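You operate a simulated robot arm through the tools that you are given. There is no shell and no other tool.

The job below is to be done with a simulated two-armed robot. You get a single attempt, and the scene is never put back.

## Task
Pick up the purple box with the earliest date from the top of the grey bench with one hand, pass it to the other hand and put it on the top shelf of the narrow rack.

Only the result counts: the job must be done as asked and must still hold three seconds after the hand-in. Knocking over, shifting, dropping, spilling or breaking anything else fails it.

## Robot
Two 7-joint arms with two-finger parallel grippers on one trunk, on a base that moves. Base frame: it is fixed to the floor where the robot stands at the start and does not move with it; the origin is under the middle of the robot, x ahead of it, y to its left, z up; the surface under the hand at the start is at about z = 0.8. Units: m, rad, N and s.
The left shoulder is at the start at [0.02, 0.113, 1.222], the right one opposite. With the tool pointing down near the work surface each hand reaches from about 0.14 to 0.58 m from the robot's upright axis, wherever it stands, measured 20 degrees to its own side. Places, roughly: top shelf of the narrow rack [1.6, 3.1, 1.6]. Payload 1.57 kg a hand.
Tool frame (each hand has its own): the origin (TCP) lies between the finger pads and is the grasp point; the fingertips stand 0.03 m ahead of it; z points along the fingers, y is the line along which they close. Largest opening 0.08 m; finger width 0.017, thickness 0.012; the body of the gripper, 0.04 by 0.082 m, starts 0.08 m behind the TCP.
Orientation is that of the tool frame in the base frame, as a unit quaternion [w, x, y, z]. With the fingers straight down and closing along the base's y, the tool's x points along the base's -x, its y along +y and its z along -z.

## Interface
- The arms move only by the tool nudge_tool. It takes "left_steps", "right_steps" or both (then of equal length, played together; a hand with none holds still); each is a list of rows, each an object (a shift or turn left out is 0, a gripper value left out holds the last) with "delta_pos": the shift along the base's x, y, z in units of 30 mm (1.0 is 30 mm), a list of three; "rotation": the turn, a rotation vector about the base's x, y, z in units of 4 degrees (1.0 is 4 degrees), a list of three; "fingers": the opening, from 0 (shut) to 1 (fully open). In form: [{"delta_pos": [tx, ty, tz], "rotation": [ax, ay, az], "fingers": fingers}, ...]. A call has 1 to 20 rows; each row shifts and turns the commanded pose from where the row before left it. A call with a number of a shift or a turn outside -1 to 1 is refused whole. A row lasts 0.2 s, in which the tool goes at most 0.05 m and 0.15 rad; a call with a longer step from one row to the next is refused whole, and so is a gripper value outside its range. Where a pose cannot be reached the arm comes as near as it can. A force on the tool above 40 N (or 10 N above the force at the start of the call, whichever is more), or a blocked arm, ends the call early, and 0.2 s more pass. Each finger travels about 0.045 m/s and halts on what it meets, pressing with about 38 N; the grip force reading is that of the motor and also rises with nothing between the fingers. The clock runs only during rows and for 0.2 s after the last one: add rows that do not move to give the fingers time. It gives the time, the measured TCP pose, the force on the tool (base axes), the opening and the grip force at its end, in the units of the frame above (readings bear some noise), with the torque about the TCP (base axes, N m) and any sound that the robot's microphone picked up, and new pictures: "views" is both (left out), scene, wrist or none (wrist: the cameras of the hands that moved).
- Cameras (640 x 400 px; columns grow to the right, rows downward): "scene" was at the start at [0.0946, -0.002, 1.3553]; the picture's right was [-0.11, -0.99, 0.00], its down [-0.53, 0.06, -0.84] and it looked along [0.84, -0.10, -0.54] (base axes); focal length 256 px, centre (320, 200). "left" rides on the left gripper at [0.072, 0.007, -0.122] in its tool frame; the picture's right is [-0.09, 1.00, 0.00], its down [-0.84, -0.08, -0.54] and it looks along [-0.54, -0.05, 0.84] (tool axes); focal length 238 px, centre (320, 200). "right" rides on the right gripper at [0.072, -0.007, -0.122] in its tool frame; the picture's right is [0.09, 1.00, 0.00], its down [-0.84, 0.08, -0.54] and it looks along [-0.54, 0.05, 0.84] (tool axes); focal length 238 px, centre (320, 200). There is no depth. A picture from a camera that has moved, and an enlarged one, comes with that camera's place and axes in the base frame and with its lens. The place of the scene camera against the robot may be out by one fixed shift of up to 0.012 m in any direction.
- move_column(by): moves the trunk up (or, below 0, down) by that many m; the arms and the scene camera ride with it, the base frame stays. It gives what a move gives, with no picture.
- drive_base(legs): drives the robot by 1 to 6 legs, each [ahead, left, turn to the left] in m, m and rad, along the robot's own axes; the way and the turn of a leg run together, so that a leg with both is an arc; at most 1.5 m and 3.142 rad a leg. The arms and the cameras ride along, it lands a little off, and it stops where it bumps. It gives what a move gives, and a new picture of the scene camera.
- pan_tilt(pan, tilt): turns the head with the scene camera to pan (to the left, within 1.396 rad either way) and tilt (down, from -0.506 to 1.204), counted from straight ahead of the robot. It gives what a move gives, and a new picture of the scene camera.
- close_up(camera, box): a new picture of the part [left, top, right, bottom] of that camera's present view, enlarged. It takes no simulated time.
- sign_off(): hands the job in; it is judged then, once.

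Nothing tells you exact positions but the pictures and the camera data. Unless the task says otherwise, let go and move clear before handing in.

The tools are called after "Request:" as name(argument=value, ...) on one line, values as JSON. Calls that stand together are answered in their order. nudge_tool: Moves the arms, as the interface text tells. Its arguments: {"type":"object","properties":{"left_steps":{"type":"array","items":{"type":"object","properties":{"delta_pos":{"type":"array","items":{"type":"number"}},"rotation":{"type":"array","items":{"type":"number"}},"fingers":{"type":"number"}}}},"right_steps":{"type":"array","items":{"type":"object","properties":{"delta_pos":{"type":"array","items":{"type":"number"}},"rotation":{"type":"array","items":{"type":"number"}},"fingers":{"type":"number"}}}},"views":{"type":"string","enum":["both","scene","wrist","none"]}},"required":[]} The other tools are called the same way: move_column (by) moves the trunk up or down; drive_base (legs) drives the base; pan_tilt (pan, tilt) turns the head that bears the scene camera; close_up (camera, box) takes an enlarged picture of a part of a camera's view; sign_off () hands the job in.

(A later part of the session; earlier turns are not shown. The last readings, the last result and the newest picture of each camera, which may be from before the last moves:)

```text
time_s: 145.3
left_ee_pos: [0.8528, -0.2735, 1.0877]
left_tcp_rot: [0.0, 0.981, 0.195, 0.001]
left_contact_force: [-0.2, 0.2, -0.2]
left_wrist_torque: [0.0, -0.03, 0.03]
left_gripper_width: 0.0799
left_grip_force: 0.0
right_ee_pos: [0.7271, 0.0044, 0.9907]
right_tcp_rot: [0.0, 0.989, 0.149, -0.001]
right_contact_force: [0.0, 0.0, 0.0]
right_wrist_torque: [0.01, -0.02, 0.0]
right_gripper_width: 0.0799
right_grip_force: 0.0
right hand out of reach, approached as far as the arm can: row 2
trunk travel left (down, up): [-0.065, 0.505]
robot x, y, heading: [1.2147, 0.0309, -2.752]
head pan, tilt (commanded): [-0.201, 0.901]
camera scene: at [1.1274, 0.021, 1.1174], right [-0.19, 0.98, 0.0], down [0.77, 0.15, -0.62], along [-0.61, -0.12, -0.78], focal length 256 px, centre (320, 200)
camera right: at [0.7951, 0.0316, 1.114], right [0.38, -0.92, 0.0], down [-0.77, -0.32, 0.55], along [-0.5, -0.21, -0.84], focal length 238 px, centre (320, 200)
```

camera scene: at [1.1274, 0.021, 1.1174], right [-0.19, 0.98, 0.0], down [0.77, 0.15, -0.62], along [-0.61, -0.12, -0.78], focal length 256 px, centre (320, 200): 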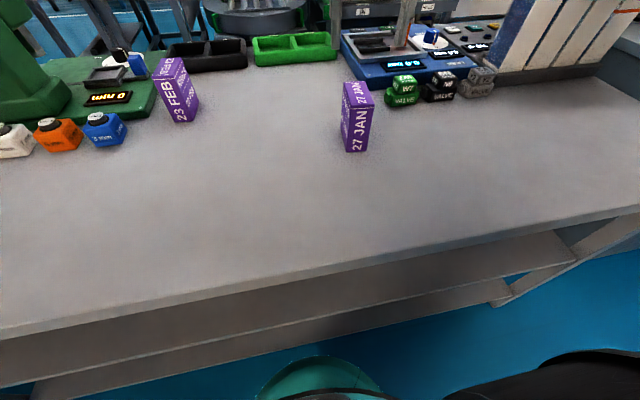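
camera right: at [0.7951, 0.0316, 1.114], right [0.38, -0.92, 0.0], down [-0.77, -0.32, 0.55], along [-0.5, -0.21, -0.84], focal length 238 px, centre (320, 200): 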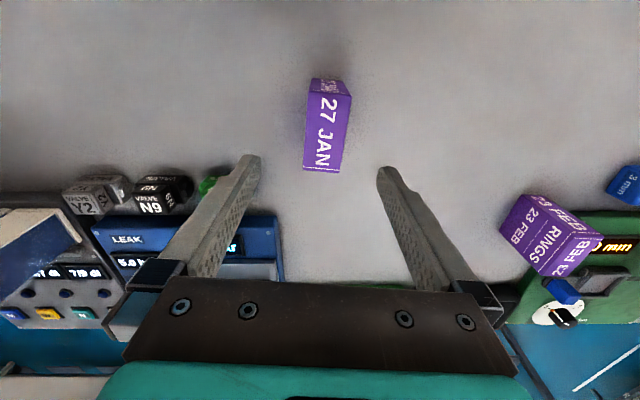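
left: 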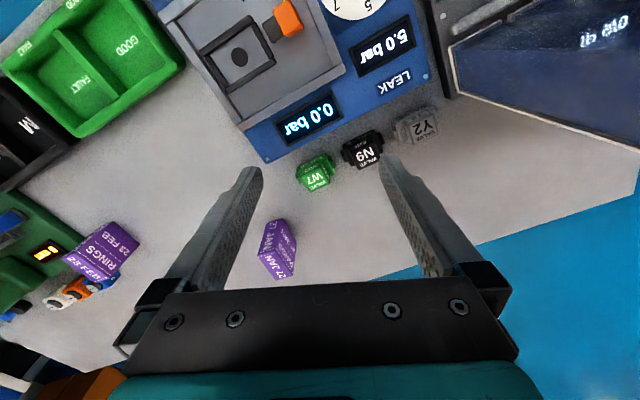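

The limit looks like a joint limit and not full extension. I'll look at the right arm's posture.

Request:
pan_tilt(pan=-0.6, tilt=0.1)

Request:
pan_tilt(pan=-1.2, tilt=0.2)

```text
time_s: 146.4
left_ee_pos: [0.8508, -0.273, 1.0861]
left_tcp_rot: [0.0, 0.981, 0.194, 0.001]
left_contact_force: [0.2, 1.0, 0.0]
left_wrist_torque: [-0.01, 0.01, 0.0]
left_gripper_width: 0.0798
left_grip_force: 0.0
right_ee_pos: [0.7278, 0.0036, 0.9919]
right_tcp_rot: [0.002, 0.989, 0.15, -0.003]
right_contact_force: [-0.3, 0.1, 1.5]
right_wrist_torque: [0.02, 0.01, 0.02]
right_gripper_width: 0.0799
right_grip_force: 0.1
trunk travel left (down, up): [-0.065, 0.505]
robot x, y, heading: [1.218, 0.0293, -2.752]
head pan, tilt (commanded): [-0.6, 0.099]
camera scene: at [1.1116, 0.0544, 1.1883], right [0.21, 0.98, 0.0], down [0.1, -0.02, -0.99], along [-0.97, 0.21, -0.1], focal length 256 px, centre (320, 200)
```

scene: 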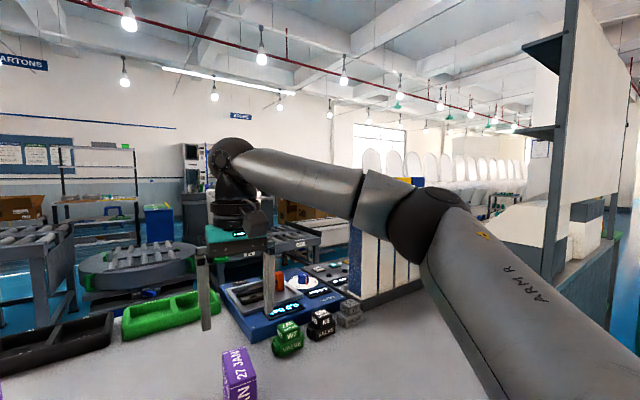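

```text
time_s: 147.4
left_ee_pos: [0.8517, -0.2735, 1.0853]
left_tcp_rot: [-0.001, 0.981, 0.194, 0.0]
left_contact_force: [0.4, 0.4, 0.0]
left_wrist_torque: [-0.04, -0.03, 0.0]
left_gripper_width: 0.08
left_grip_force: 0.1
right_ee_pos: [0.7276, 0.0038, 0.9914]
right_tcp_rot: [0.001, 0.989, 0.15, -0.002]
right_contact_force: [0.9, 0.2, 0.3]
right_wrist_torque: [-0.01, 0.01, -0.01]
right_gripper_width: 0.08
right_grip_force: 0.0
trunk travel left (down, up): [-0.065, 0.505]
robot x, y, heading: [1.2148, 0.0291, -2.748]
head pan, tilt (commanded): [-1.201, 0.201]
camera scene: at [1.1374, 0.1027, 1.179], right [0.72, 0.69, 0.0], down [0.14, -0.14, -0.98], along [-0.67, 0.71, -0.2], focal length 256 px, centre (320, 200)
```

scene: 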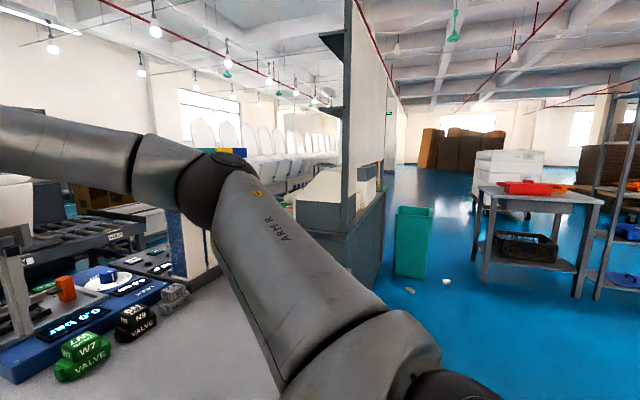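

The hand is within about 5 mm of the box centre, and descending should bring it back inside the reach limit. I'll go down in small steps while correcting the sideways offset, with the fingers open.

Request:
nudge_tool(right_steps=[{"delta_pos": [0, 0, -0.8], "fingers": 1}, {"delta_pos": [0, 0, -0.7]}, {"delta_pos": [-0.04, -0.1, 0]}, {"delta_pos": [0, 0, 0]}], views="wrist")

```text
time_s: 148.4
left_ee_pos: [0.8519, -0.2732, 1.0857]
left_tcp_rot: [0.0, 0.981, 0.195, 0.0]
left_contact_force: [-0.6, 0.4, -0.1]
left_wrist_torque: [-0.02, 0.0, -0.03]
left_gripper_width: 0.0801
left_grip_force: 0.0
right_ee_pos: [0.7274, 0.0004, 0.9462]
right_tcp_rot: [0.002, 0.989, 0.146, -0.001]
right_contact_force: [0.4, 0.6, -0.8]
right_wrist_torque: [0.01, 0.01, -0.02]
right_gripper_width: 0.0801
right_grip_force: 0.1
trunk travel left (down, up): [-0.065, 0.505]
robot x, y, heading: [1.2128, 0.0291, -2.751]
head pan, tilt (commanded): [-1.201, 0.201]
camera right: at [0.7939, 0.028, 1.069], right [0.38, -0.93, 0.0], down [-0.78, -0.31, 0.55], along [-0.5, -0.21, -0.84], focal length 238 px, centre (320, 200)
```

right: 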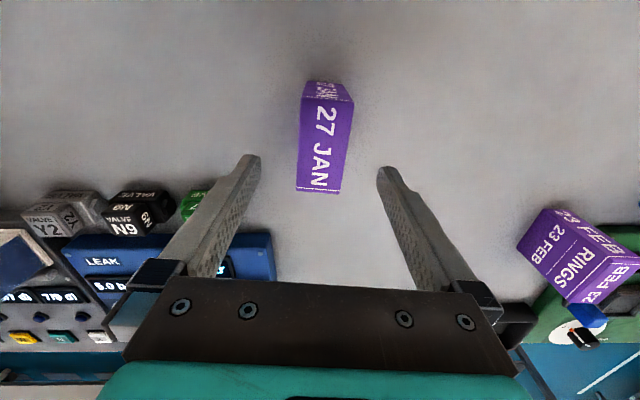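

The hand is centred over the box with the fingers straddling it. I'll descend until the pads cover the top part of the box, with TCP at about z 0.882.

Request:
nudge_tool(right_steps=[{"delta_pos": [-0.03, -0.02, -0.8], "fingers": 1}, {"delta_pos": [-0.03, -0.02, -0.7]}, {"delta_pos": [0, 0, -0.64]}, {"delta_pos": [0, 0, 0]}], views="wrist")

Request:
pan_tilt(pan=-0.4, tilt=0.6)

```text
time_s: 149.4
left_ee_pos: [0.8517, -0.2743, 1.0856]
left_tcp_rot: [0.0, 0.981, 0.195, 0.0]
left_contact_force: [-0.5, -0.6, 1.7]
left_wrist_torque: [0.03, 0.0, -0.03]
left_gripper_width: 0.0801
left_grip_force: 0.1
right_ee_pos: [0.7241, 0.0013, 0.8792]
right_tcp_rot: [0.002, 0.989, 0.146, -0.001]
right_contact_force: [0.5, 0.2, -0.3]
right_wrist_torque: [0.01, 0.0, 0.05]
right_gripper_width: 0.0798
right_grip_force: 0.0
trunk travel left (down, up): [-0.065, 0.505]
robot x, y, heading: [1.2154, 0.0293, -2.754]
head pan, tilt (commanded): [-1.201, 0.201]
camera right: at [0.7921, 0.0283, 1.0035], right [0.38, -0.93, 0.0], down [-0.78, -0.31, 0.55], along [-0.5, -0.21, -0.84], focal length 238 px, centre (320, 200)
```

right: 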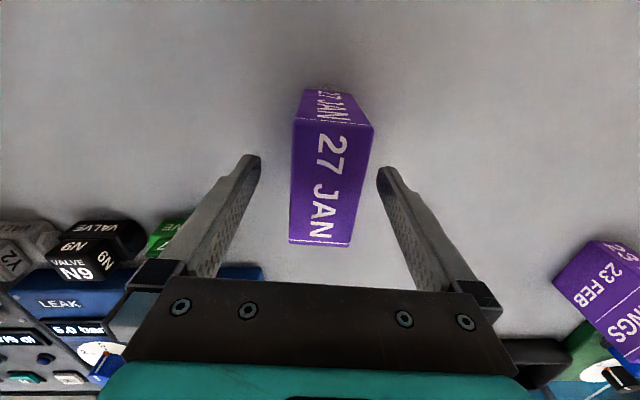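

```text
time_s: 150.6
left_ee_pos: [0.8519, -0.2735, 1.0851]
left_tcp_rot: [0.0, 0.981, 0.195, 0.0]
left_contact_force: [-0.2, -0.5, 0.7]
left_wrist_torque: [0.0, 0.0, 0.01]
left_gripper_width: 0.0802
left_grip_force: 0.1
right_ee_pos: [0.7239, 0.0003, 0.8797]
right_tcp_rot: [0.002, 0.989, 0.147, -0.002]
right_contact_force: [0.3, 0.1, 0.2]
right_wrist_torque: [-0.03, -0.05, 0.0]
right_gripper_width: 0.0798
right_grip_force: 0.1
trunk travel left (down, up): [-0.065, 0.505]
robot x, y, heading: [1.2153, 0.032, -2.754]
head pan, tilt (commanded): [-0.4, 0.6]
camera scene: at [1.1132, 0.0361, 1.1422], right [0.01, 1.0, 0.0], down [0.56, -0.01, -0.83], along [-0.83, 0.01, -0.56], focal length 256 px, centre (320, 200)
```

scene: 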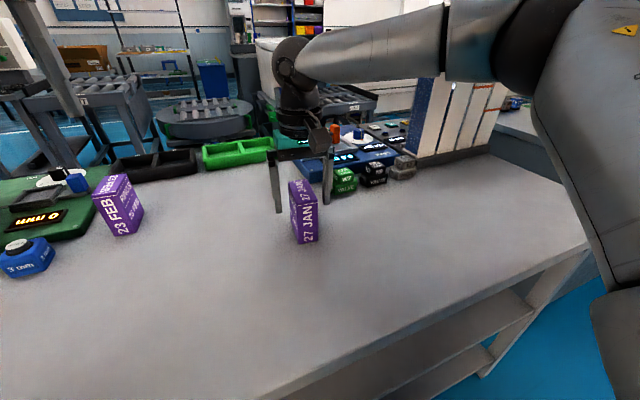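

Request:
close_up(camera="scene", box=[250, 120, 360, 260])

Request:
close_up(camera="right", box=[220, 70, 420, 300])

```text
2.86 times, centred on (305, 190) of scene
camera zoom: at [1.1132, 0.0361, 1.1422], right [0.01, 1.0, 0.0], down [0.56, -0.01, -0.83], along [-0.83, 0.01, -0.56], focal length 733 px, centre (363, 229)
```

zoom: 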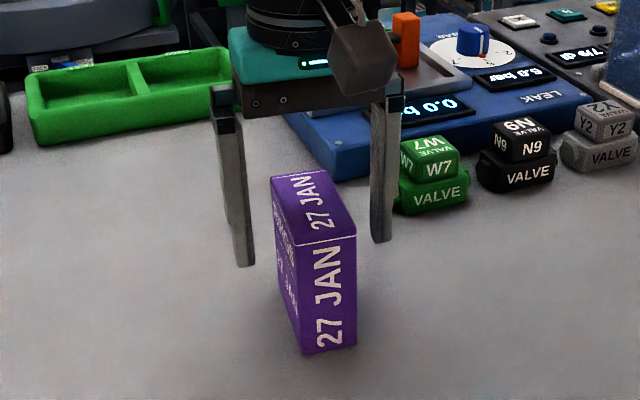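

```text
1.74 times, centred on (320, 185) of right
camera zoom: at [0.7921, 0.0282, 1.0039], right [0.38, -0.93, 0.0], down [-0.78, -0.31, 0.55], along [-0.5, -0.21, -0.84], focal length 414 px, centre (320, 226)
```

zoom: 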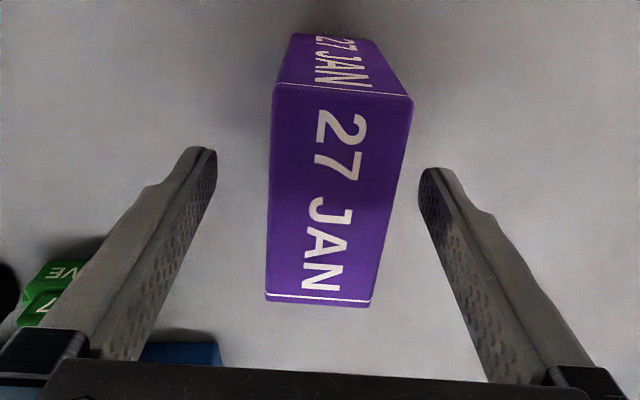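

The box is centred between the fingers within about 3 mm. I'll rise 1 cm to leave the lower half free for the other hand, then close.

Request:
nudge_tool(right_steps=[{"delta_pos": [0.02, -0.05, 0.33], "fingers": 1}, {"delta_pos": [0, 0, 0], "fingers": 0}, {"delta_pos": [0, 0, 0], "fingers": 0}, {"delta_pos": [0, 0, 0], "fingers": 0}, {"delta_pos": [0, 0, 0], "fingers": 0}, {"delta_pos": [0, 0, 0], "fingers": 0}, {"delta_pos": [0, 0, 0], "fingers": 0}], views="both")

```text
time_s: 152.2
left_ee_pos: [0.8524, -0.2731, 1.0858]
left_tcp_rot: [0.0, 0.981, 0.194, 0.0]
left_contact_force: [-0.6, 0.1, -0.3]
left_wrist_torque: [-0.04, 0.02, -0.01]
left_gripper_width: 0.08
left_grip_force: 0.0
right_ee_pos: [0.7248, -0.0022, 0.8907]
right_tcp_rot: [0.002, 0.989, 0.146, -0.002]
right_contact_force: [0.2, -0.3, 1.0]
right_wrist_torque: [-0.01, -0.06, -0.02]
right_gripper_width: 0.0375
right_grip_force: 38.0
trunk travel left (down, up): [-0.065, 0.505]
robot x, y, heading: [1.2124, 0.0309, -2.757]
head pan, tilt (commanded): [-0.4, 0.6]
camera scene: at [1.1133, 0.036, 1.1422], right [0.01, 1.0, 0.0], down [0.56, -0.01, -0.83], along [-0.83, 0.01, -0.56], focal length 256 px, centre (320, 200)
camera right: at [0.7928, 0.0264, 1.0133], right [0.38, -0.93, 0.0], down [-0.78, -0.31, 0.55], along [-0.5, -0.21, -0.84], focal length 238 px, centre (320, 200)
```

scene: 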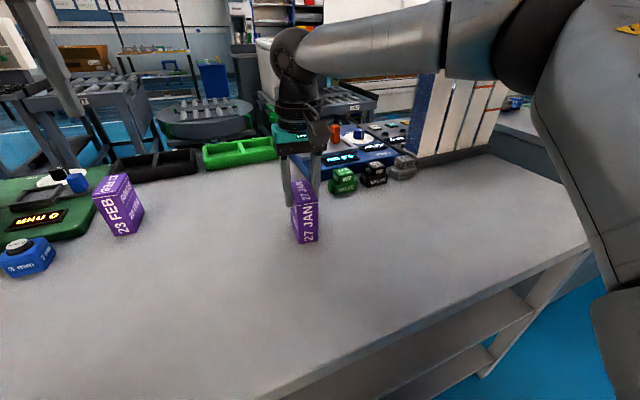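
right: 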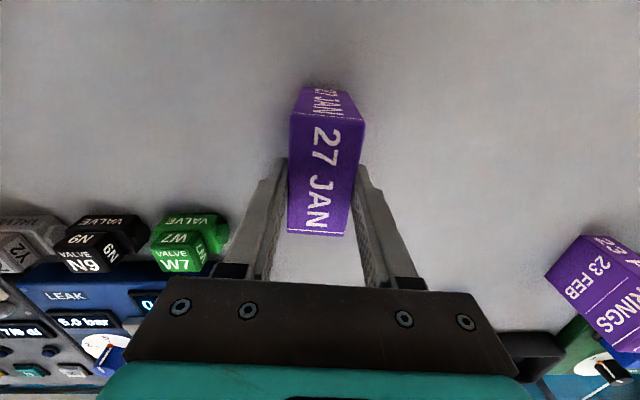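

The box is gripped, with an opening of 0.0375 m and 38 N. I'll lift it slowly a few centimetres and check that it holds.

Request:
nudge_tool(right_steps=[{"delta_pos": [0, 0, 0.3], "fingers": 0}, {"delta_pos": [0, 0, 0.5], "fingers": 0}, {"delta_pos": [0, 0, 0.7], "fingers": 0}, {"delta_pos": [0, 0, 0.7], "fingers": 0}, {"delta_pos": [0, 0, 0], "fingers": 0}], views="both")

```text
time_s: 153.4
left_ee_pos: [0.852, -0.2733, 1.0858]
left_tcp_rot: [0.0, 0.981, 0.195, -0.001]
left_contact_force: [0.0, 0.9, -0.6]
left_wrist_torque: [0.03, 0.0, 0.01]
left_gripper_width: 0.08
left_grip_force: 0.1
right_ee_pos: [0.7255, -0.0015, 0.9565]
right_tcp_rot: [0.002, 0.989, 0.145, -0.002]
right_contact_force: [-1.1, -0.9, -1.9]
right_wrist_torque: [0.0, 0.01, -0.01]
right_gripper_width: 0.0376
right_grip_force: 38.4
trunk travel left (down, up): [-0.065, 0.505]
robot x, y, heading: [1.2167, 0.0323, -2.753]
head pan, tilt (commanded): [-0.4, 0.6]
camera scene: at [1.1131, 0.036, 1.1422], right [0.01, 1.0, 0.0], down [0.56, -0.01, -0.83], along [-0.82, 0.01, -0.56], focal length 256 px, centre (320, 200)
camera right: at [0.7932, 0.0263, 1.079], right [0.38, -0.93, 0.0], down [-0.78, -0.31, 0.55], along [-0.5, -0.21, -0.84], focal length 238 px, centre (320, 200)
```

scene: 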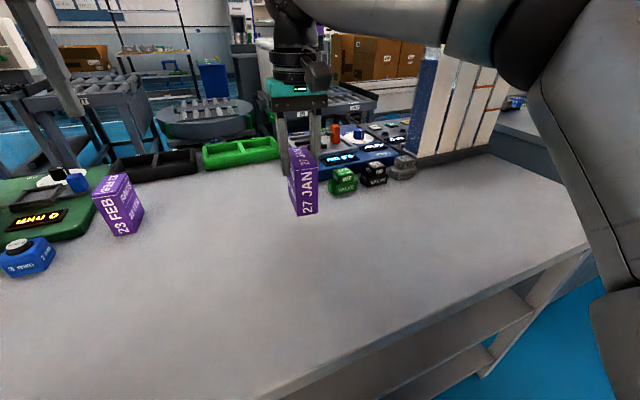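
right: 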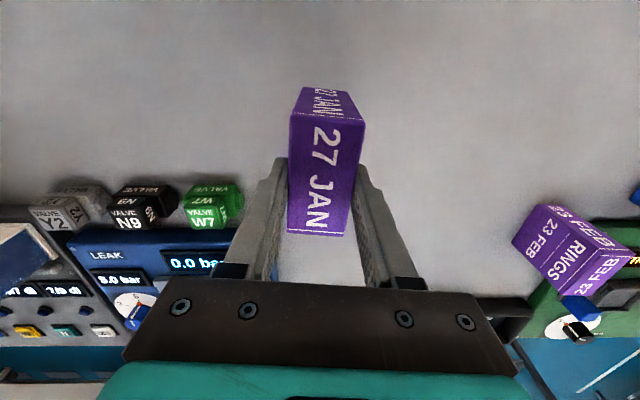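

The box is in hand and held firmly. I'll raise the trunk to lift it clear, then back away from the bench to do the handover in open space.

Request:
move_column(by=0.4)

Request:
drive_base(legs=[[-0.55, 0.0, 0.0]])

Request:
pan_tilt(pan=0.0, tilt=0.5)

```text
time_s: 157.2
left_ee_pos: [0.8518, -0.2725, 1.4848]
left_tcp_rot: [0.0, 0.981, 0.194, 0.0]
left_contact_force: [-0.2, 0.2, -0.8]
left_wrist_torque: [-0.03, 0.03, 0.01]
left_gripper_width: 0.0797
left_grip_force: 0.1
right_ee_pos: [0.7243, -0.0009, 1.3561]
right_tcp_rot: [0.002, 0.989, 0.146, -0.002]
right_contact_force: [-0.5, 0.7, -1.1]
right_wrist_torque: [-0.01, 0.03, -0.02]
right_gripper_width: 0.0376
right_grip_force: 38.2
trunk travel left (down, up): [-0.465, 0.105]
robot x, y, heading: [1.2169, 0.0308, -2.756]
head pan, tilt (commanded): [-0.4, 0.6]
```

```text
time_s: 160.3
left_ee_pos: [1.3558, -0.0683, 1.4845]
left_tcp_rot: [0.001, 0.981, 0.196, 0.0]
left_contact_force: [-0.7, -0.1, -0.1]
left_wrist_torque: [-0.02, 0.0, 0.03]
left_gripper_width: 0.0801
left_grip_force: 0.0
right_ee_pos: [1.2285, 0.2044, 1.3548]
right_tcp_rot: [0.002, 0.989, 0.149, -0.002]
right_contact_force: [0.5, -0.5, -2.4]
right_wrist_torque: [0.0, 0.01, 0.01]
right_gripper_width: 0.0378
right_grip_force: 37.8
trunk travel left (down, up): [-0.465, 0.105]
robot x, y, heading: [1.7174, 0.2399, -2.746]
head pan, tilt (commanded): [-0.4, 0.6]
camera scene: at [1.6161, 0.243, 1.5422], right [0.01, 1.0, 0.0], down [0.56, 0.0, -0.83], along [-0.83, 0.01, -0.56], focal length 256 px, centre (320, 200)
```

scene: 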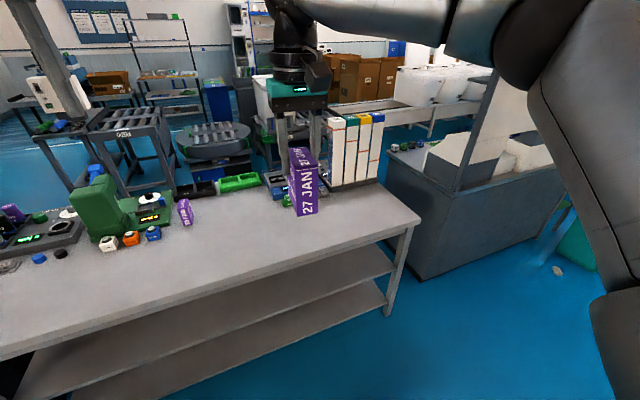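

```text
time_s: 161.2
left_ee_pos: [1.3559, -0.0674, 1.4873]
left_tcp_rot: [0.0, 0.981, 0.195, 0.001]
left_contact_force: [0.7, -0.4, -0.1]
left_wrist_torque: [0.0, 0.04, 0.01]
left_gripper_width: 0.0798
left_grip_force: 0.1
right_ee_pos: [1.228, 0.2036, 1.3549]
right_tcp_rot: [0.001, 0.989, 0.149, -0.002]
right_contact_force: [-0.4, 1.0, -1.4]
right_wrist_torque: [-0.04, 0.03, -0.02]
right_gripper_width: 0.0375
right_grip_force: 38.5
trunk travel left (down, up): [-0.465, 0.105]
robot x, y, heading: [1.7156, 0.2366, -2.749]
head pan, tilt (commanded): [0.0, 0.499]
camera scene: at [1.62, 0.2075, 1.5513], right [-0.38, 0.92, 0.0], down [0.44, 0.18, -0.88], along [-0.81, -0.34, -0.48], focal length 256 px, centre (320, 200)
```

scene: 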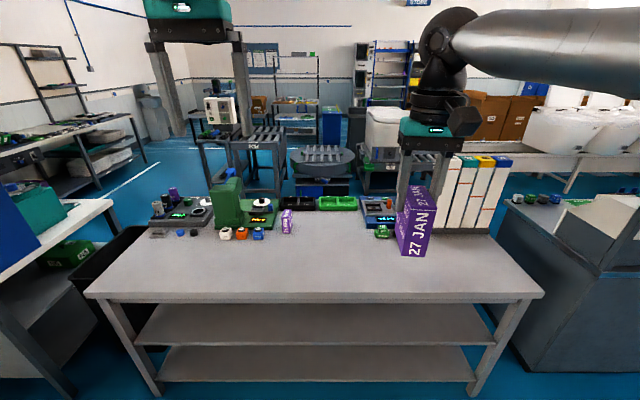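

I'm clear of the bench with the box in my right hand. I'll turn to face base +y (heading about π/2) so the robot's axes line up with the base axes for the handover.

Request:
drive_base(legs=[[-0.15, 0.0, 0.0], [0.0, 0.0, -1.963]])

Request:
pan_tilt(pan=0.0, tilt=0.45)

```text
time_s: 167.2
left_ee_pos: [1.7048, 0.7433, 1.4852]
left_tcp_rot: [0.0, 0.713, -0.702, 0.001]
left_contact_force: [0.4, -0.1, 0.2]
left_wrist_torque: [0.02, 0.0, 0.02]
left_gripper_width: 0.0798
left_grip_force: 0.0
right_ee_pos: [2.0039, 0.7616, 1.356]
right_tcp_rot: [0.0, -0.678, 0.735, 0.002]
right_contact_force: [0.6, -0.1, -1.8]
right_wrist_torque: [0.01, 0.02, -0.01]
right_gripper_width: 0.0375
right_grip_force: 38.1
trunk travel left (down, up): [-0.465, 0.105]
robot x, y, heading: [1.8533, 0.2958, 1.587]
head pan, tilt (commanded): [0.0, 0.499]
camera scene: at [1.849, 0.404, 1.5513], right [1.0, 0.01, 0.0], down [0.01, -0.48, -0.88], along [-0.01, 0.88, -0.48], focal length 256 px, centre (320, 200)
```

scene: 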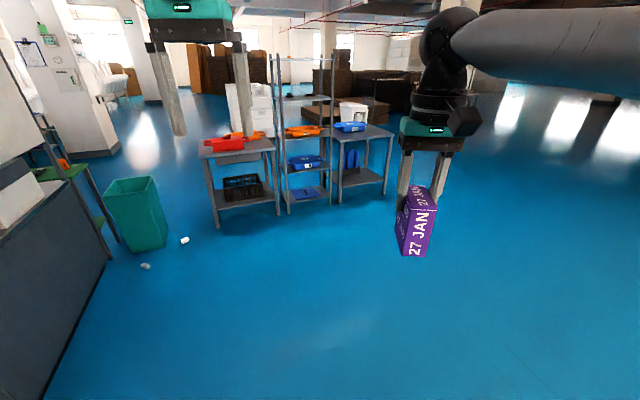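

```text
time_s: 167.9
left_ee_pos: [1.7046, 0.7439, 1.4843]
left_tcp_rot: [0.0, 0.713, -0.701, 0.0]
left_contact_force: [0.2, -0.7, 0.3]
left_wrist_torque: [-0.04, -0.01, -0.01]
left_gripper_width: 0.0799
left_grip_force: 0.1
right_ee_pos: [2.0035, 0.7627, 1.3561]
right_tcp_rot: [0.0, -0.679, 0.734, 0.003]
right_contact_force: [0.5, 0.7, -0.8]
right_wrist_torque: [0.01, -0.03, 0.0]
right_gripper_width: 0.0377
right_grip_force: 37.8
trunk travel left (down, up): [-0.465, 0.105]
robot x, y, heading: [1.8572, 0.2942, 1.585]
head pan, tilt (commanded): [0.0, 0.45]
camera scene: at [1.8489, 0.4049, 1.5557], right [1.0, 0.01, 0.0], down [0.01, -0.44, -0.9], along [-0.01, 0.9, -0.44], focal length 256 px, centre (320, 200)
```

scene: 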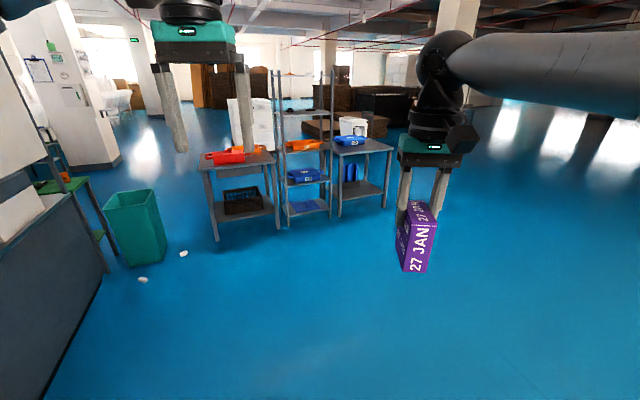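

Ahead of me is open floor, with the rack visible beyond. I'll turn the empty left hand so it points right, forward and slightly down, ready to take the lower part of the box from its near end.

Request:
nudge_tool(left_steps=[{"delta_pos": [-0.046, -0.174, -0.157], "rotation": [0.972, -0.028, -0.833], "fingers": 1}, {"delta_pos": [-0.046, -0.174, -0.157], "rotation": [0.968, -0.085, -0.833]}, {"delta_pos": [-0.046, -0.174, -0.157], "rotation": [0.962, -0.141, -0.833]}, {"delta_pos": [-0.046, -0.174, -0.157], "rotation": [0.952, -0.197, -0.833]}, {"delta_pos": [-0.046, -0.174, -0.157], "rotation": [0.939, -0.252, -0.833]}, {"delta_pos": [-0.046, -0.174, -0.157], "rotation": [0.923, -0.306, -0.833]}, {"delta_pos": [-0.046, -0.174, -0.157], "rotation": [0.903, -0.359, -0.833]}, {"delta_pos": [-0.046, -0.174, -0.157], "rotation": [0.881, -0.411, -0.833]}, {"delta_pos": [-0.046, -0.174, -0.157], "rotation": [0.856, -0.461, -0.833]}, {"delta_pos": [-0.046, -0.174, -0.157], "rotation": [0.827, -0.51, -0.833]}, {"delta_pos": [-0.046, -0.174, -0.157], "rotation": [0.796, -0.558, -0.833]}, {"delta_pos": [-0.046, -0.174, -0.157], "rotation": [0.763, -0.603, -0.833]}, {"delta_pos": [-0.046, -0.174, -0.157], "rotation": [0.726, -0.646, -0.833]}, {"delta_pos": [-0.046, -0.174, -0.157], "rotation": [0.687, -0.687, -0.833]}, {"delta_pos": [-0.046, -0.174, -0.157], "rotation": [0.646, -0.726, -0.833]}, {"delta_pos": [-0.046, -0.174, -0.157], "rotation": [0.603, -0.763, -0.833]}, {"delta_pos": [-0.046, -0.174, -0.157], "rotation": [0.558, -0.796, -0.833]}, {"delta_pos": [-0.046, -0.174, -0.157], "rotation": [0.51, -0.827, -0.833]}, {"delta_pos": [0, 0, 0]}], views="both")

```text
time_s: 171.9
left_ee_pos: [1.7139, 0.6493, 1.387]
left_tcp_rot: [0.455, -0.294, 0.827, 0.15]
left_contact_force: [0.4, -0.6, 0.3]
left_wrist_torque: [-0.02, 0.0, -0.02]
left_gripper_width: 0.0799
left_grip_force: 0.1
left hand out of reach, approached as far as the arm can: row 15, 16, 17, 18
right_ee_pos: [2.0037, 0.7615, 1.3561]
right_tcp_rot: [0.0, -0.678, 0.735, 0.003]
right_contact_force: [-0.9, 0.8, -1.4]
right_wrist_torque: [-0.03, -0.02, 0.02]
right_gripper_width: 0.0375
right_grip_force: 38.1
trunk travel left (down, up): [-0.465, 0.105]
robot x, y, heading: [1.8532, 0.2928, 1.584]
head pan, tilt (commanded): [0.0, 0.45]
camera scene: at [1.8491, 0.4052, 1.5557], right [1.0, 0.01, 0.0], down [0.01, -0.44, -0.9], along [-0.01, 0.9, -0.44], focal length 256 px, centre (320, 200)
camera left: at [1.5992, 0.5648, 1.3911], right [-0.58, 0.81, 0.06], down [0.03, -0.05, 1.0], along [0.81, 0.58, 0.0], focal length 238 px, centre (320, 200)
```

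scene: 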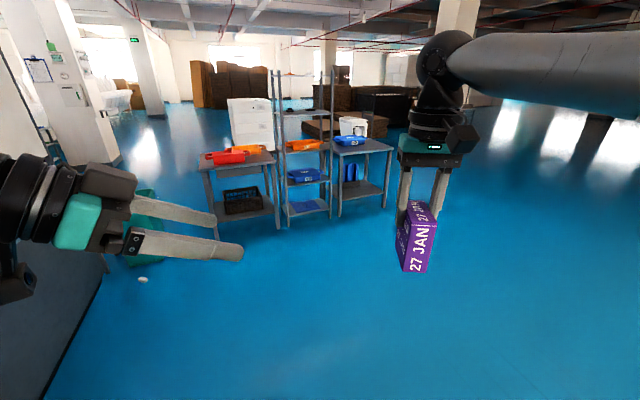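
left: 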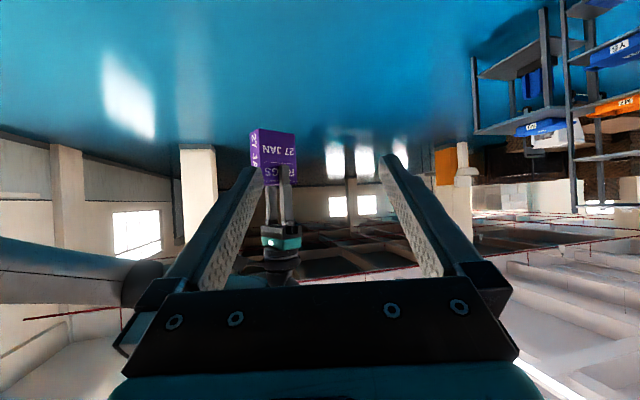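

The left hand now points right and forward at about 33° down, which is fine for this handover. Next I'll bring the box to the middle with the right hand, turning its near end toward the left hand.

Request:
nudge_tool(right_steps=[{"delta_pos": [-0.317, -0.115, 0], "rotation": [0, 0, -0.99], "fingers": 0}, {"delta_pos": [-0.317, -0.115, 0], "rotation": [0, 0, -0.99]}, {"delta_pos": [-0.317, -0.115, 0], "rotation": [0, 0, -0.99]}, {"delta_pos": [-0.317, -0.115, 0], "rotation": [0, 0, -0.99]}, {"delta_pos": [-0.317, -0.115, 0], "rotation": [0, 0, -0.99]}, {"delta_pos": [-0.317, -0.115, 0], "rotation": [0, 0, -0.99]}, {"delta_pos": [-0.317, -0.115, 0], "rotation": [0, 0, -0.99]}, {"delta_pos": [-0.317, -0.115, 0], "rotation": [0, 0, -0.99]}, {"delta_pos": [-0.317, -0.115, 0], "rotation": [0, 0, -0.99]}, {"delta_pos": [-0.317, -0.115, 0], "rotation": [0, 0, -0.99]}, {"delta_pos": [-0.317, -0.115, 0], "rotation": [0, 0, -0.99]}, {"delta_pos": [-0.317, -0.115, 0], "rotation": [0, 0, -0.99]}, {"delta_pos": [0, 0, 0]}], views="both")

Request:
close_up(camera="left", box=[160, 60, 480, 320])

```text
time_s: 174.7
left_ee_pos: [1.7134, 0.6483, 1.3872]
left_tcp_rot: [0.456, -0.294, 0.826, 0.15]
left_contact_force: [1.2, 0.1, -0.2]
left_wrist_torque: [-0.01, 0.01, -0.01]
left_gripper_width: 0.0803
left_grip_force: 0.0
right_ee_pos: [1.9334, 0.6899, 1.3444]
right_tcp_rot: [-0.001, -0.324, 0.946, 0.003]
right_contact_force: [0.1, -0.1, -2.0]
right_wrist_torque: [-0.01, 0.01, -0.01]
right_gripper_width: 0.038
right_grip_force: 38.0
right hand out of reach, approached as far as the arm can: row 3, 4, 5, 6, 7, 8, 9, 10, 11, 12
trunk travel left (down, up): [-0.465, 0.105]
robot x, y, heading: [1.8557, 0.295, 1.587]
head pan, tilt (commanded): [0.0, 0.45]
camera scene: at [1.849, 0.405, 1.5557], right [1.0, 0.01, 0.0], down [0.01, -0.44, -0.9], along [-0.01, 0.9, -0.44], focal length 256 px, centre (320, 200)
camera right: at [1.8813, 0.639, 1.4686], right [-0.68, 0.73, 0.01], down [0.61, 0.57, 0.54], along [0.39, 0.38, -0.84], focal length 238 px, centre (320, 200)
```

scene: 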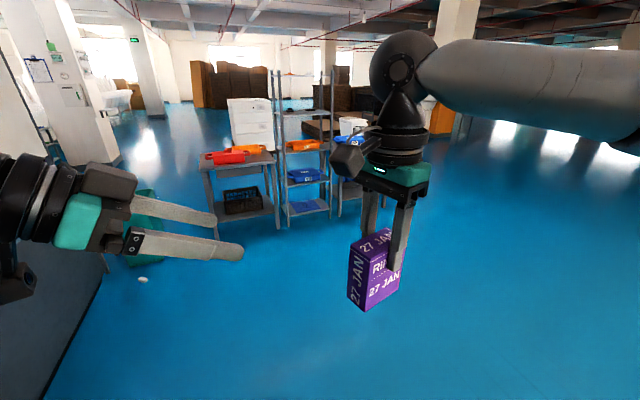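
right: 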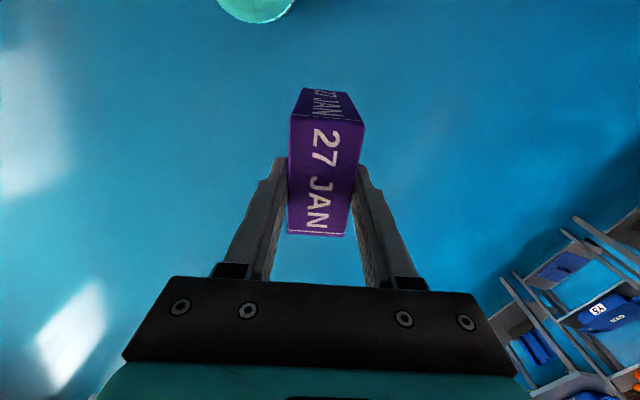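

```text
1.54 times, centred on (320, 190) of left
camera zoom: at [1.5991, 0.5648, 1.3913], right [-0.58, 0.81, 0.06], down [0.03, -0.05, 1.0], along [0.81, 0.58, 0.0], focal length 367 px, centre (320, 215)
```

zoom: 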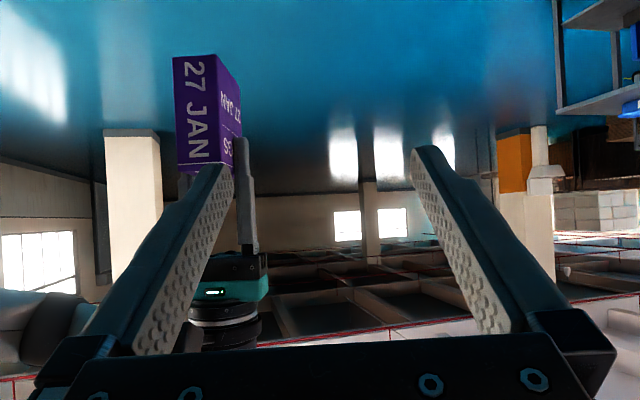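

The right hand stopped a little short but at the right yaw, so the handover can happen here. I'll enlarge the scene view to measure how the box sits in the right gripper.

Request:
close_up(camera="scene", box=[320, 180, 440, 320])

Request:
close_up(camera="right", box=[240, 70, 420, 300])

```text
2.86 times, centred on (380, 250) of scene
camera zoom: at [1.849, 0.405, 1.5557], right [1.0, 0.01, 0.0], down [0.01, -0.44, -0.9], along [-0.01, 0.9, -0.44], focal length 733 px, centre (149, 57)
```

zoom: 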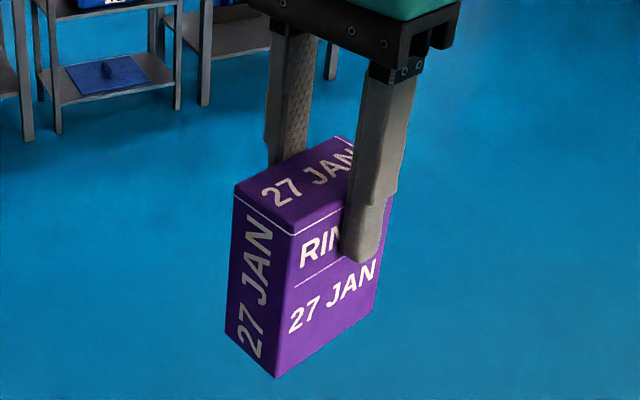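

```text
1.74 times, centred on (330, 185) of right
camera zoom: at [1.8813, 0.639, 1.4686], right [-0.68, 0.73, 0.01], down [0.61, 0.57, 0.54], along [0.39, 0.38, -0.84], focal length 414 px, centre (303, 226)
```

zoom: 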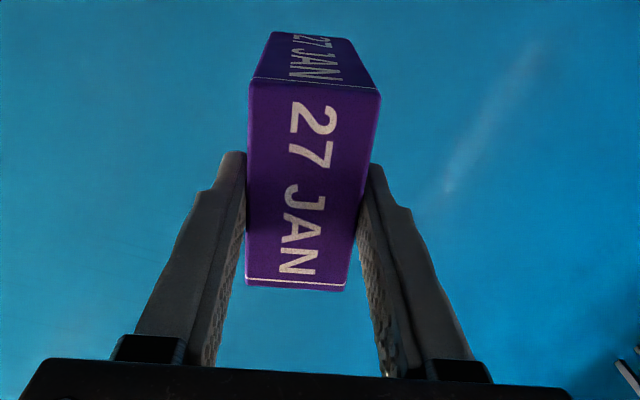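

In the right gripper, the box's near end is 42 mm ahead of the TCP toward the left hand and its bottom is about 83 mm below. The left hand's azimuth already matches. I'll move it to a pre-grasp point about 0.13 m back along its own axis.

Request:
nudge_tool(left_steps=[{"delta_pos": [0.778, -0.258, -0.143], "fingers": 1}, {"delta_pos": [0.778, -0.258, -0.143]}, {"delta_pos": [0.778, -0.258, -0.143]}, {"delta_pos": [0.778, -0.258, -0.143]}, {"delta_pos": [0.778, -0.258, -0.143]}, {"delta_pos": [0, 0, 0]}], views="both")

```text
time_s: 176.1
left_ee_pos: [1.8287, 0.6345, 1.3752]
left_tcp_rot: [0.456, -0.295, 0.826, 0.15]
left_contact_force: [-0.5, -0.9, -0.3]
left_wrist_torque: [0.0, 0.0, -0.04]
left_gripper_width: 0.08
left_grip_force: 0.1
left hand out of reach, approached as far as the arm can: row 3, 4, 5
right_ee_pos: [1.9329, 0.6895, 1.3458]
right_tcp_rot: [0.001, -0.324, 0.946, 0.003]
right_contact_force: [-0.9, 0.5, -1.5]
right_wrist_torque: [0.01, 0.03, -0.03]
right_gripper_width: 0.0377
right_grip_force: 38.2
trunk travel left (down, up): [-0.465, 0.105]
robot x, y, heading: [1.8572, 0.2934, 1.585]
head pan, tilt (commanded): [0.0, 0.45]
camera scene: at [1.8483, 0.4047, 1.5558], right [1.0, 0.01, 0.0], down [0.01, -0.44, -0.9], along [-0.01, 0.9, -0.44], focal length 256 px, centre (320, 200)
camera left: at [1.7138, 0.551, 1.3794], right [-0.58, 0.81, 0.06], down [0.03, -0.05, 1.0], along [0.81, 0.58, 0.0], focal length 238 px, centre (320, 200)
```

scene: 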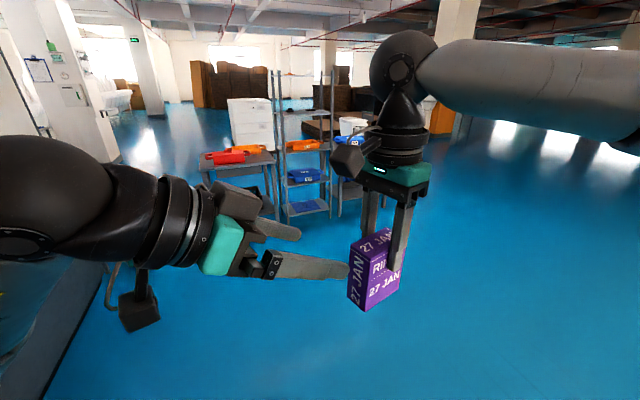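
left: 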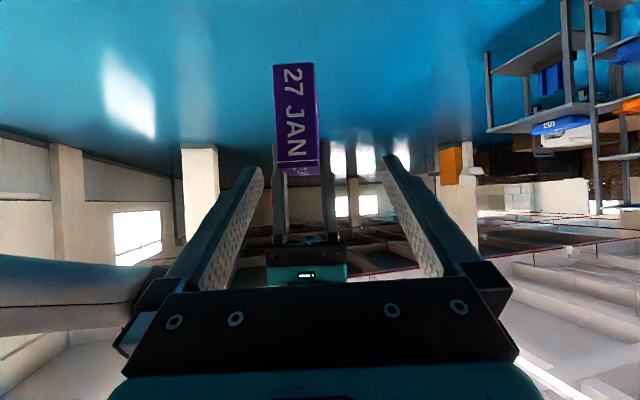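

The left hand is near its pre-grasp but about 2 cm off to the side, because it can't come closer to my body. I'll move to a closer pre-grasp point still in front of the box's near end, where it should be able to line up.

Request:
nudge_tool(left_steps=[{"delta_pos": [0.46, 0.0, -0.46], "fingers": 1}, {"delta_pos": [0.46, 0.1, -0.46]}, {"delta_pos": [0.45, 0.1, -0.46]}, {"delta_pos": [0, 0, 0]}], views="both")

Request:
close_up(camera="left", box=[160, 40, 480, 300])

```text
time_s: 177.1
left_ee_pos: [1.8698, 0.6414, 1.3328]
left_tcp_rot: [0.456, -0.294, 0.827, 0.15]
left_contact_force: [0.1, 0.1, -0.6]
left_wrist_torque: [-0.02, -0.03, 0.01]
left_gripper_width: 0.08
left_grip_force: 0.1
right_ee_pos: [1.9327, 0.6894, 1.3453]
right_tcp_rot: [0.001, -0.325, 0.946, 0.003]
right_contact_force: [-0.6, 0.8, -1.2]
right_wrist_torque: [0.03, -0.01, -0.03]
right_gripper_width: 0.0375
right_grip_force: 38.3
trunk travel left (down, up): [-0.465, 0.105]
robot x, y, heading: [1.8536, 0.2943, 1.587]
head pan, tilt (commanded): [0.0, 0.45]
camera scene: at [1.8487, 0.4048, 1.5558], right [1.0, 0.01, 0.0], down [0.01, -0.44, -0.9], along [-0.01, 0.9, -0.44], focal length 256 px, centre (320, 200)
camera left: at [1.7558, 0.557, 1.3371], right [-0.58, 0.81, 0.06], down [0.03, -0.05, 1.0], along [0.81, 0.58, 0.0], focal length 238 px, centre (320, 200)
```

scene: 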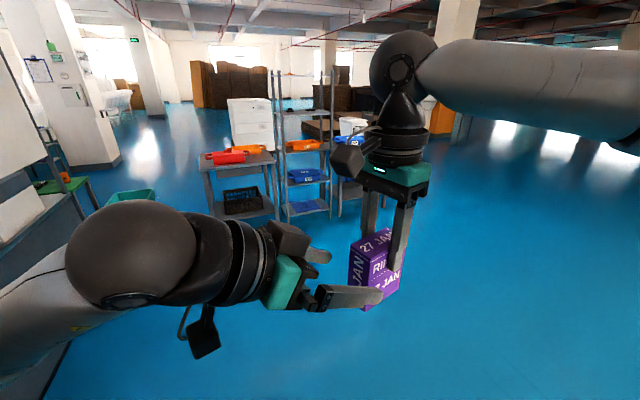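
left: 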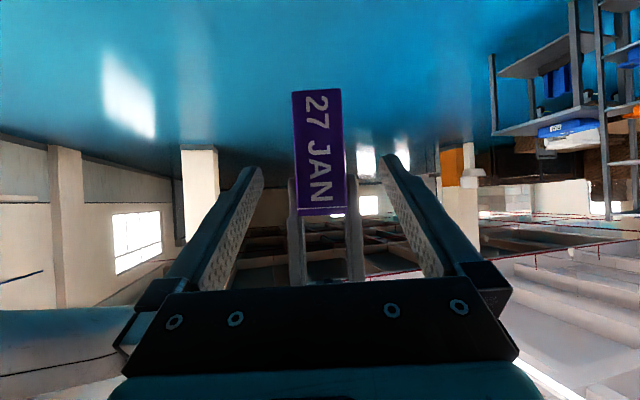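

```text
1.54 times, centred on (320, 170) of left
camera zoom: at [1.7558, 0.557, 1.3371], right [-0.58, 0.81, 0.06], down [0.03, -0.05, 1.0], along [0.81, 0.58, 0.0], focal length 367 px, centre (320, 246)
```

zoom: 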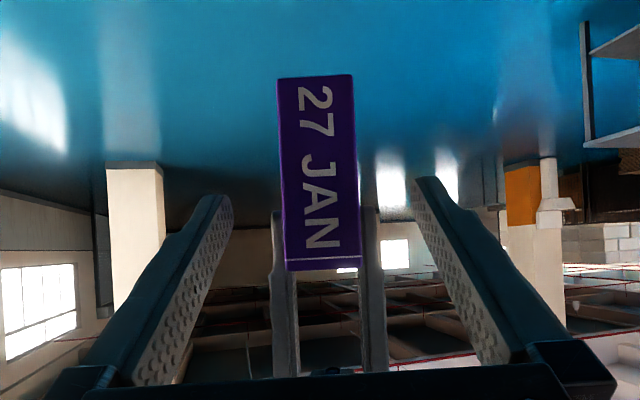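

Request:
close_up(camera="left", box=[270, 75, 370, 225])

Request:
close_up(camera="scene", box=[300, 200, 420, 320])

```text
2.67 times, centred on (320, 150) of left
camera zoom: at [1.7558, 0.557, 1.3371], right [-0.58, 0.81, 0.06], down [0.03, -0.05, 1.0], along [0.81, 0.58, 0.0], focal length 636 px, centre (320, 333)
```

zoom: 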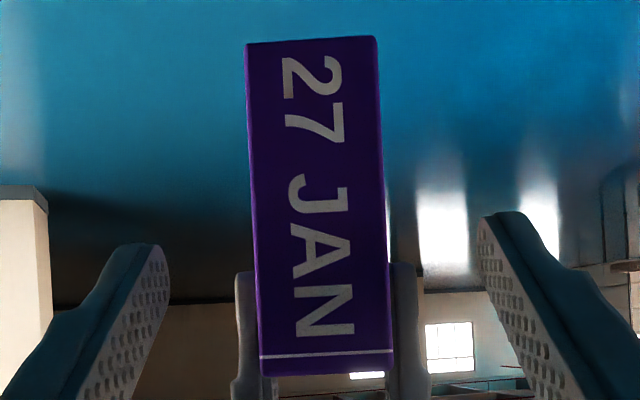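

```text
3.33 times, centred on (360, 260) of scene
camera zoom: at [1.8487, 0.4048, 1.5558], right [1.0, 0.01, 0.0], down [0.01, -0.44, -0.9], along [-0.01, 0.9, -0.44], focal length 855 px, centre (187, 0)
```

zoom: 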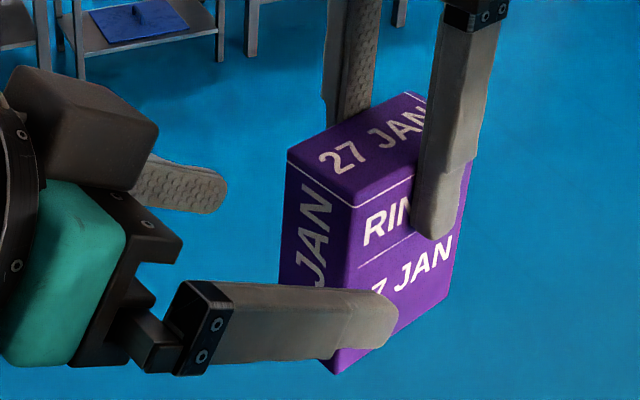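

The box is 0.0375 x 0.073 x 0.093 m and well centred between the left fingers. I'll correct a small roll and advance along the left tool's axis until the pads cover the lower near part of the box.

Request:
nudge_tool(left_steps=[{"delta_pos": [0.306, 0.232, -0.281], "rotation": [0.226, 0.175, -0.184], "fingers": 1}, {"delta_pos": [0.306, 0.232, -0.281]}, {"delta_pos": [0.306, 0.232, -0.281]}, {"delta_pos": [0, 0, 0]}], views="both")

Request:
close_up(camera="scene", box=[300, 200, 420, 320])

```text
time_s: 178.1
left_ee_pos: [1.8987, 0.6631, 1.3104]
left_tcp_rot: [0.454, -0.284, 0.83, 0.156]
left_contact_force: [0.9, 0.2, -0.5]
left_wrist_torque: [-0.01, -0.02, 0.03]
left_gripper_width: 0.0803
left_grip_force: 0.0
right_ee_pos: [1.9324, 0.6892, 1.346]
right_tcp_rot: [0.001, -0.325, 0.946, 0.003]
right_contact_force: [0.5, 0.4, -0.8]
right_wrist_torque: [-0.01, 0.0, 0.01]
right_gripper_width: 0.0375
right_grip_force: 38.0
trunk travel left (down, up): [-0.465, 0.105]
robot x, y, heading: [1.8545, 0.2949, 1.585]
head pan, tilt (commanded): [0.0, 0.45]
camera scene: at [1.8487, 0.4047, 1.5558], right [1.0, 0.01, 0.0], down [0.01, -0.44, -0.9], along [-0.01, 0.9, -0.44], focal length 256 px, centre (320, 200)
camera left: at [1.7822, 0.5798, 1.3137], right [-0.57, 0.82, 0.08], down [0.04, -0.06, 1.0], along [0.82, 0.57, 0.0], focal length 238 px, centre (320, 200)
```

scene: 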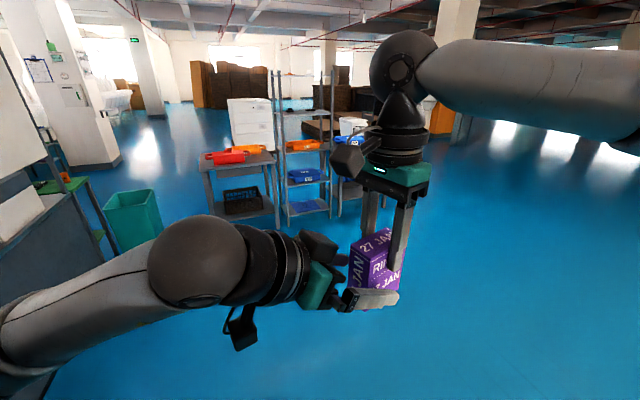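
left: 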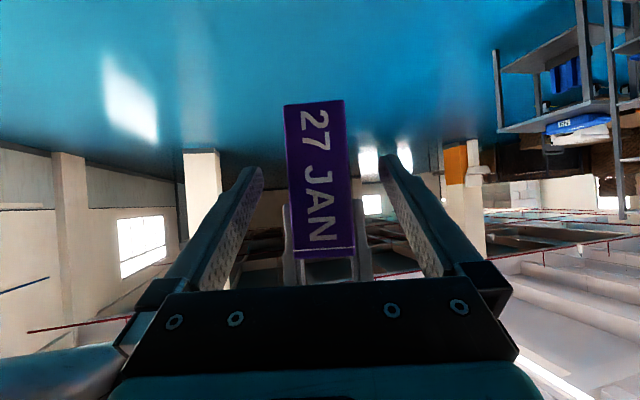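

```text
3.33 times, centred on (360, 260) of scene
camera zoom: at [1.8487, 0.4047, 1.5558], right [1.0, 0.01, 0.0], down [0.01, -0.44, -0.9], along [-0.01, 0.9, -0.44], focal length 855 px, centre (187, 0)
```

zoom: 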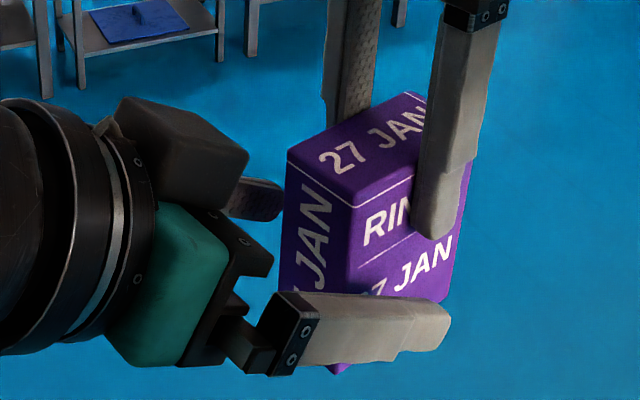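

The alignment matches the box faces exactly. I'll advance the last 2–3 cm and close the left fingers while the right hand keeps hold.

Request:
nudge_tool(left_steps=[{"delta_pos": [0.278, 0.215, -0.317], "fingers": 1}, {"delta_pos": [0.278, 0.215, -0.317], "fingers": 1}, {"delta_pos": [0, 0, 0], "fingers": 1}], views="both")

Request:
close_up(camera="scene", box=[300, 200, 420, 320])

```text
time_s: 178.9
left_ee_pos: [1.9146, 0.676, 1.2893]
left_tcp_rot: [0.454, -0.284, 0.83, 0.156]
left_contact_force: [0.6, 0.8, -0.3]
left_wrist_torque: [0.0, 0.0, 0.05]
left_gripper_width: 0.08
left_grip_force: 0.0
right_ee_pos: [1.9335, 0.6895, 1.3464]
right_tcp_rot: [0.001, -0.325, 0.946, 0.003]
right_contact_force: [-0.5, -0.6, -1.5]
right_wrist_torque: [0.01, 0.0, -0.03]
right_gripper_width: 0.0378
right_grip_force: 38.2
trunk travel left (down, up): [-0.465, 0.105]
robot x, y, heading: [1.8561, 0.2951, 1.588]
head pan, tilt (commanded): [0.0, 0.45]
camera scene: at [1.8488, 0.4048, 1.5558], right [1.0, 0.01, 0.0], down [0.01, -0.44, -0.9], along [-0.01, 0.9, -0.44], focal length 256 px, centre (320, 200)
camera left: at [1.799, 0.5931, 1.293], right [-0.57, 0.82, 0.08], down [0.04, -0.06, 1.0], along [0.82, 0.57, 0.0], focal length 238 px, centre (320, 200)
```

scene: 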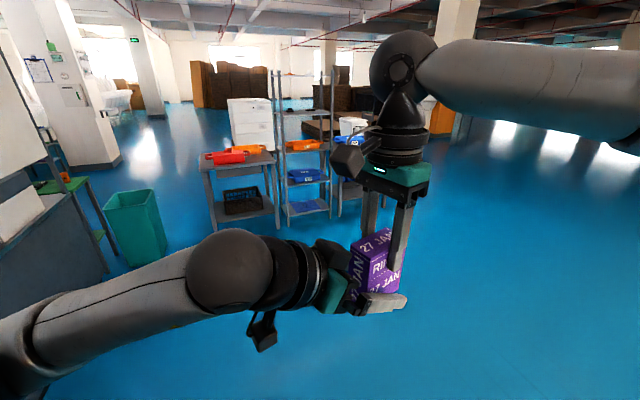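
left: 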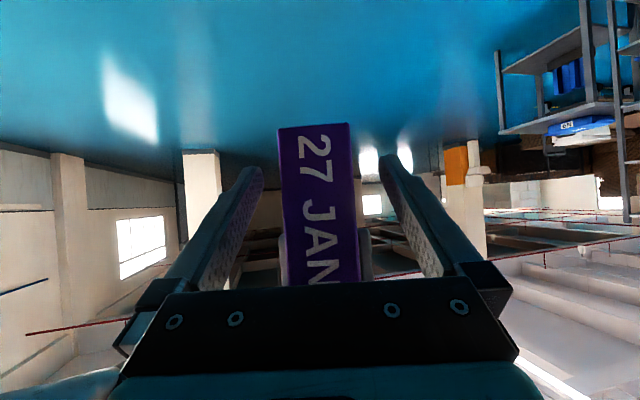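

```text
3.33 times, centred on (360, 260) of scene
camera zoom: at [1.8488, 0.4048, 1.5558], right [1.0, 0.01, 0.0], down [0.01, -0.44, -0.9], along [-0.01, 0.9, -0.44], focal length 855 px, centre (187, 0)
```

zoom: 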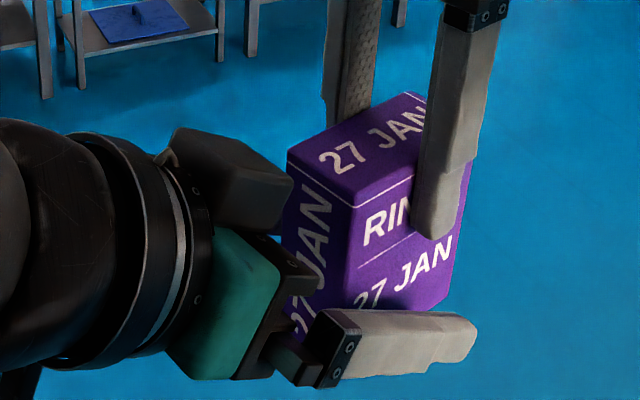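

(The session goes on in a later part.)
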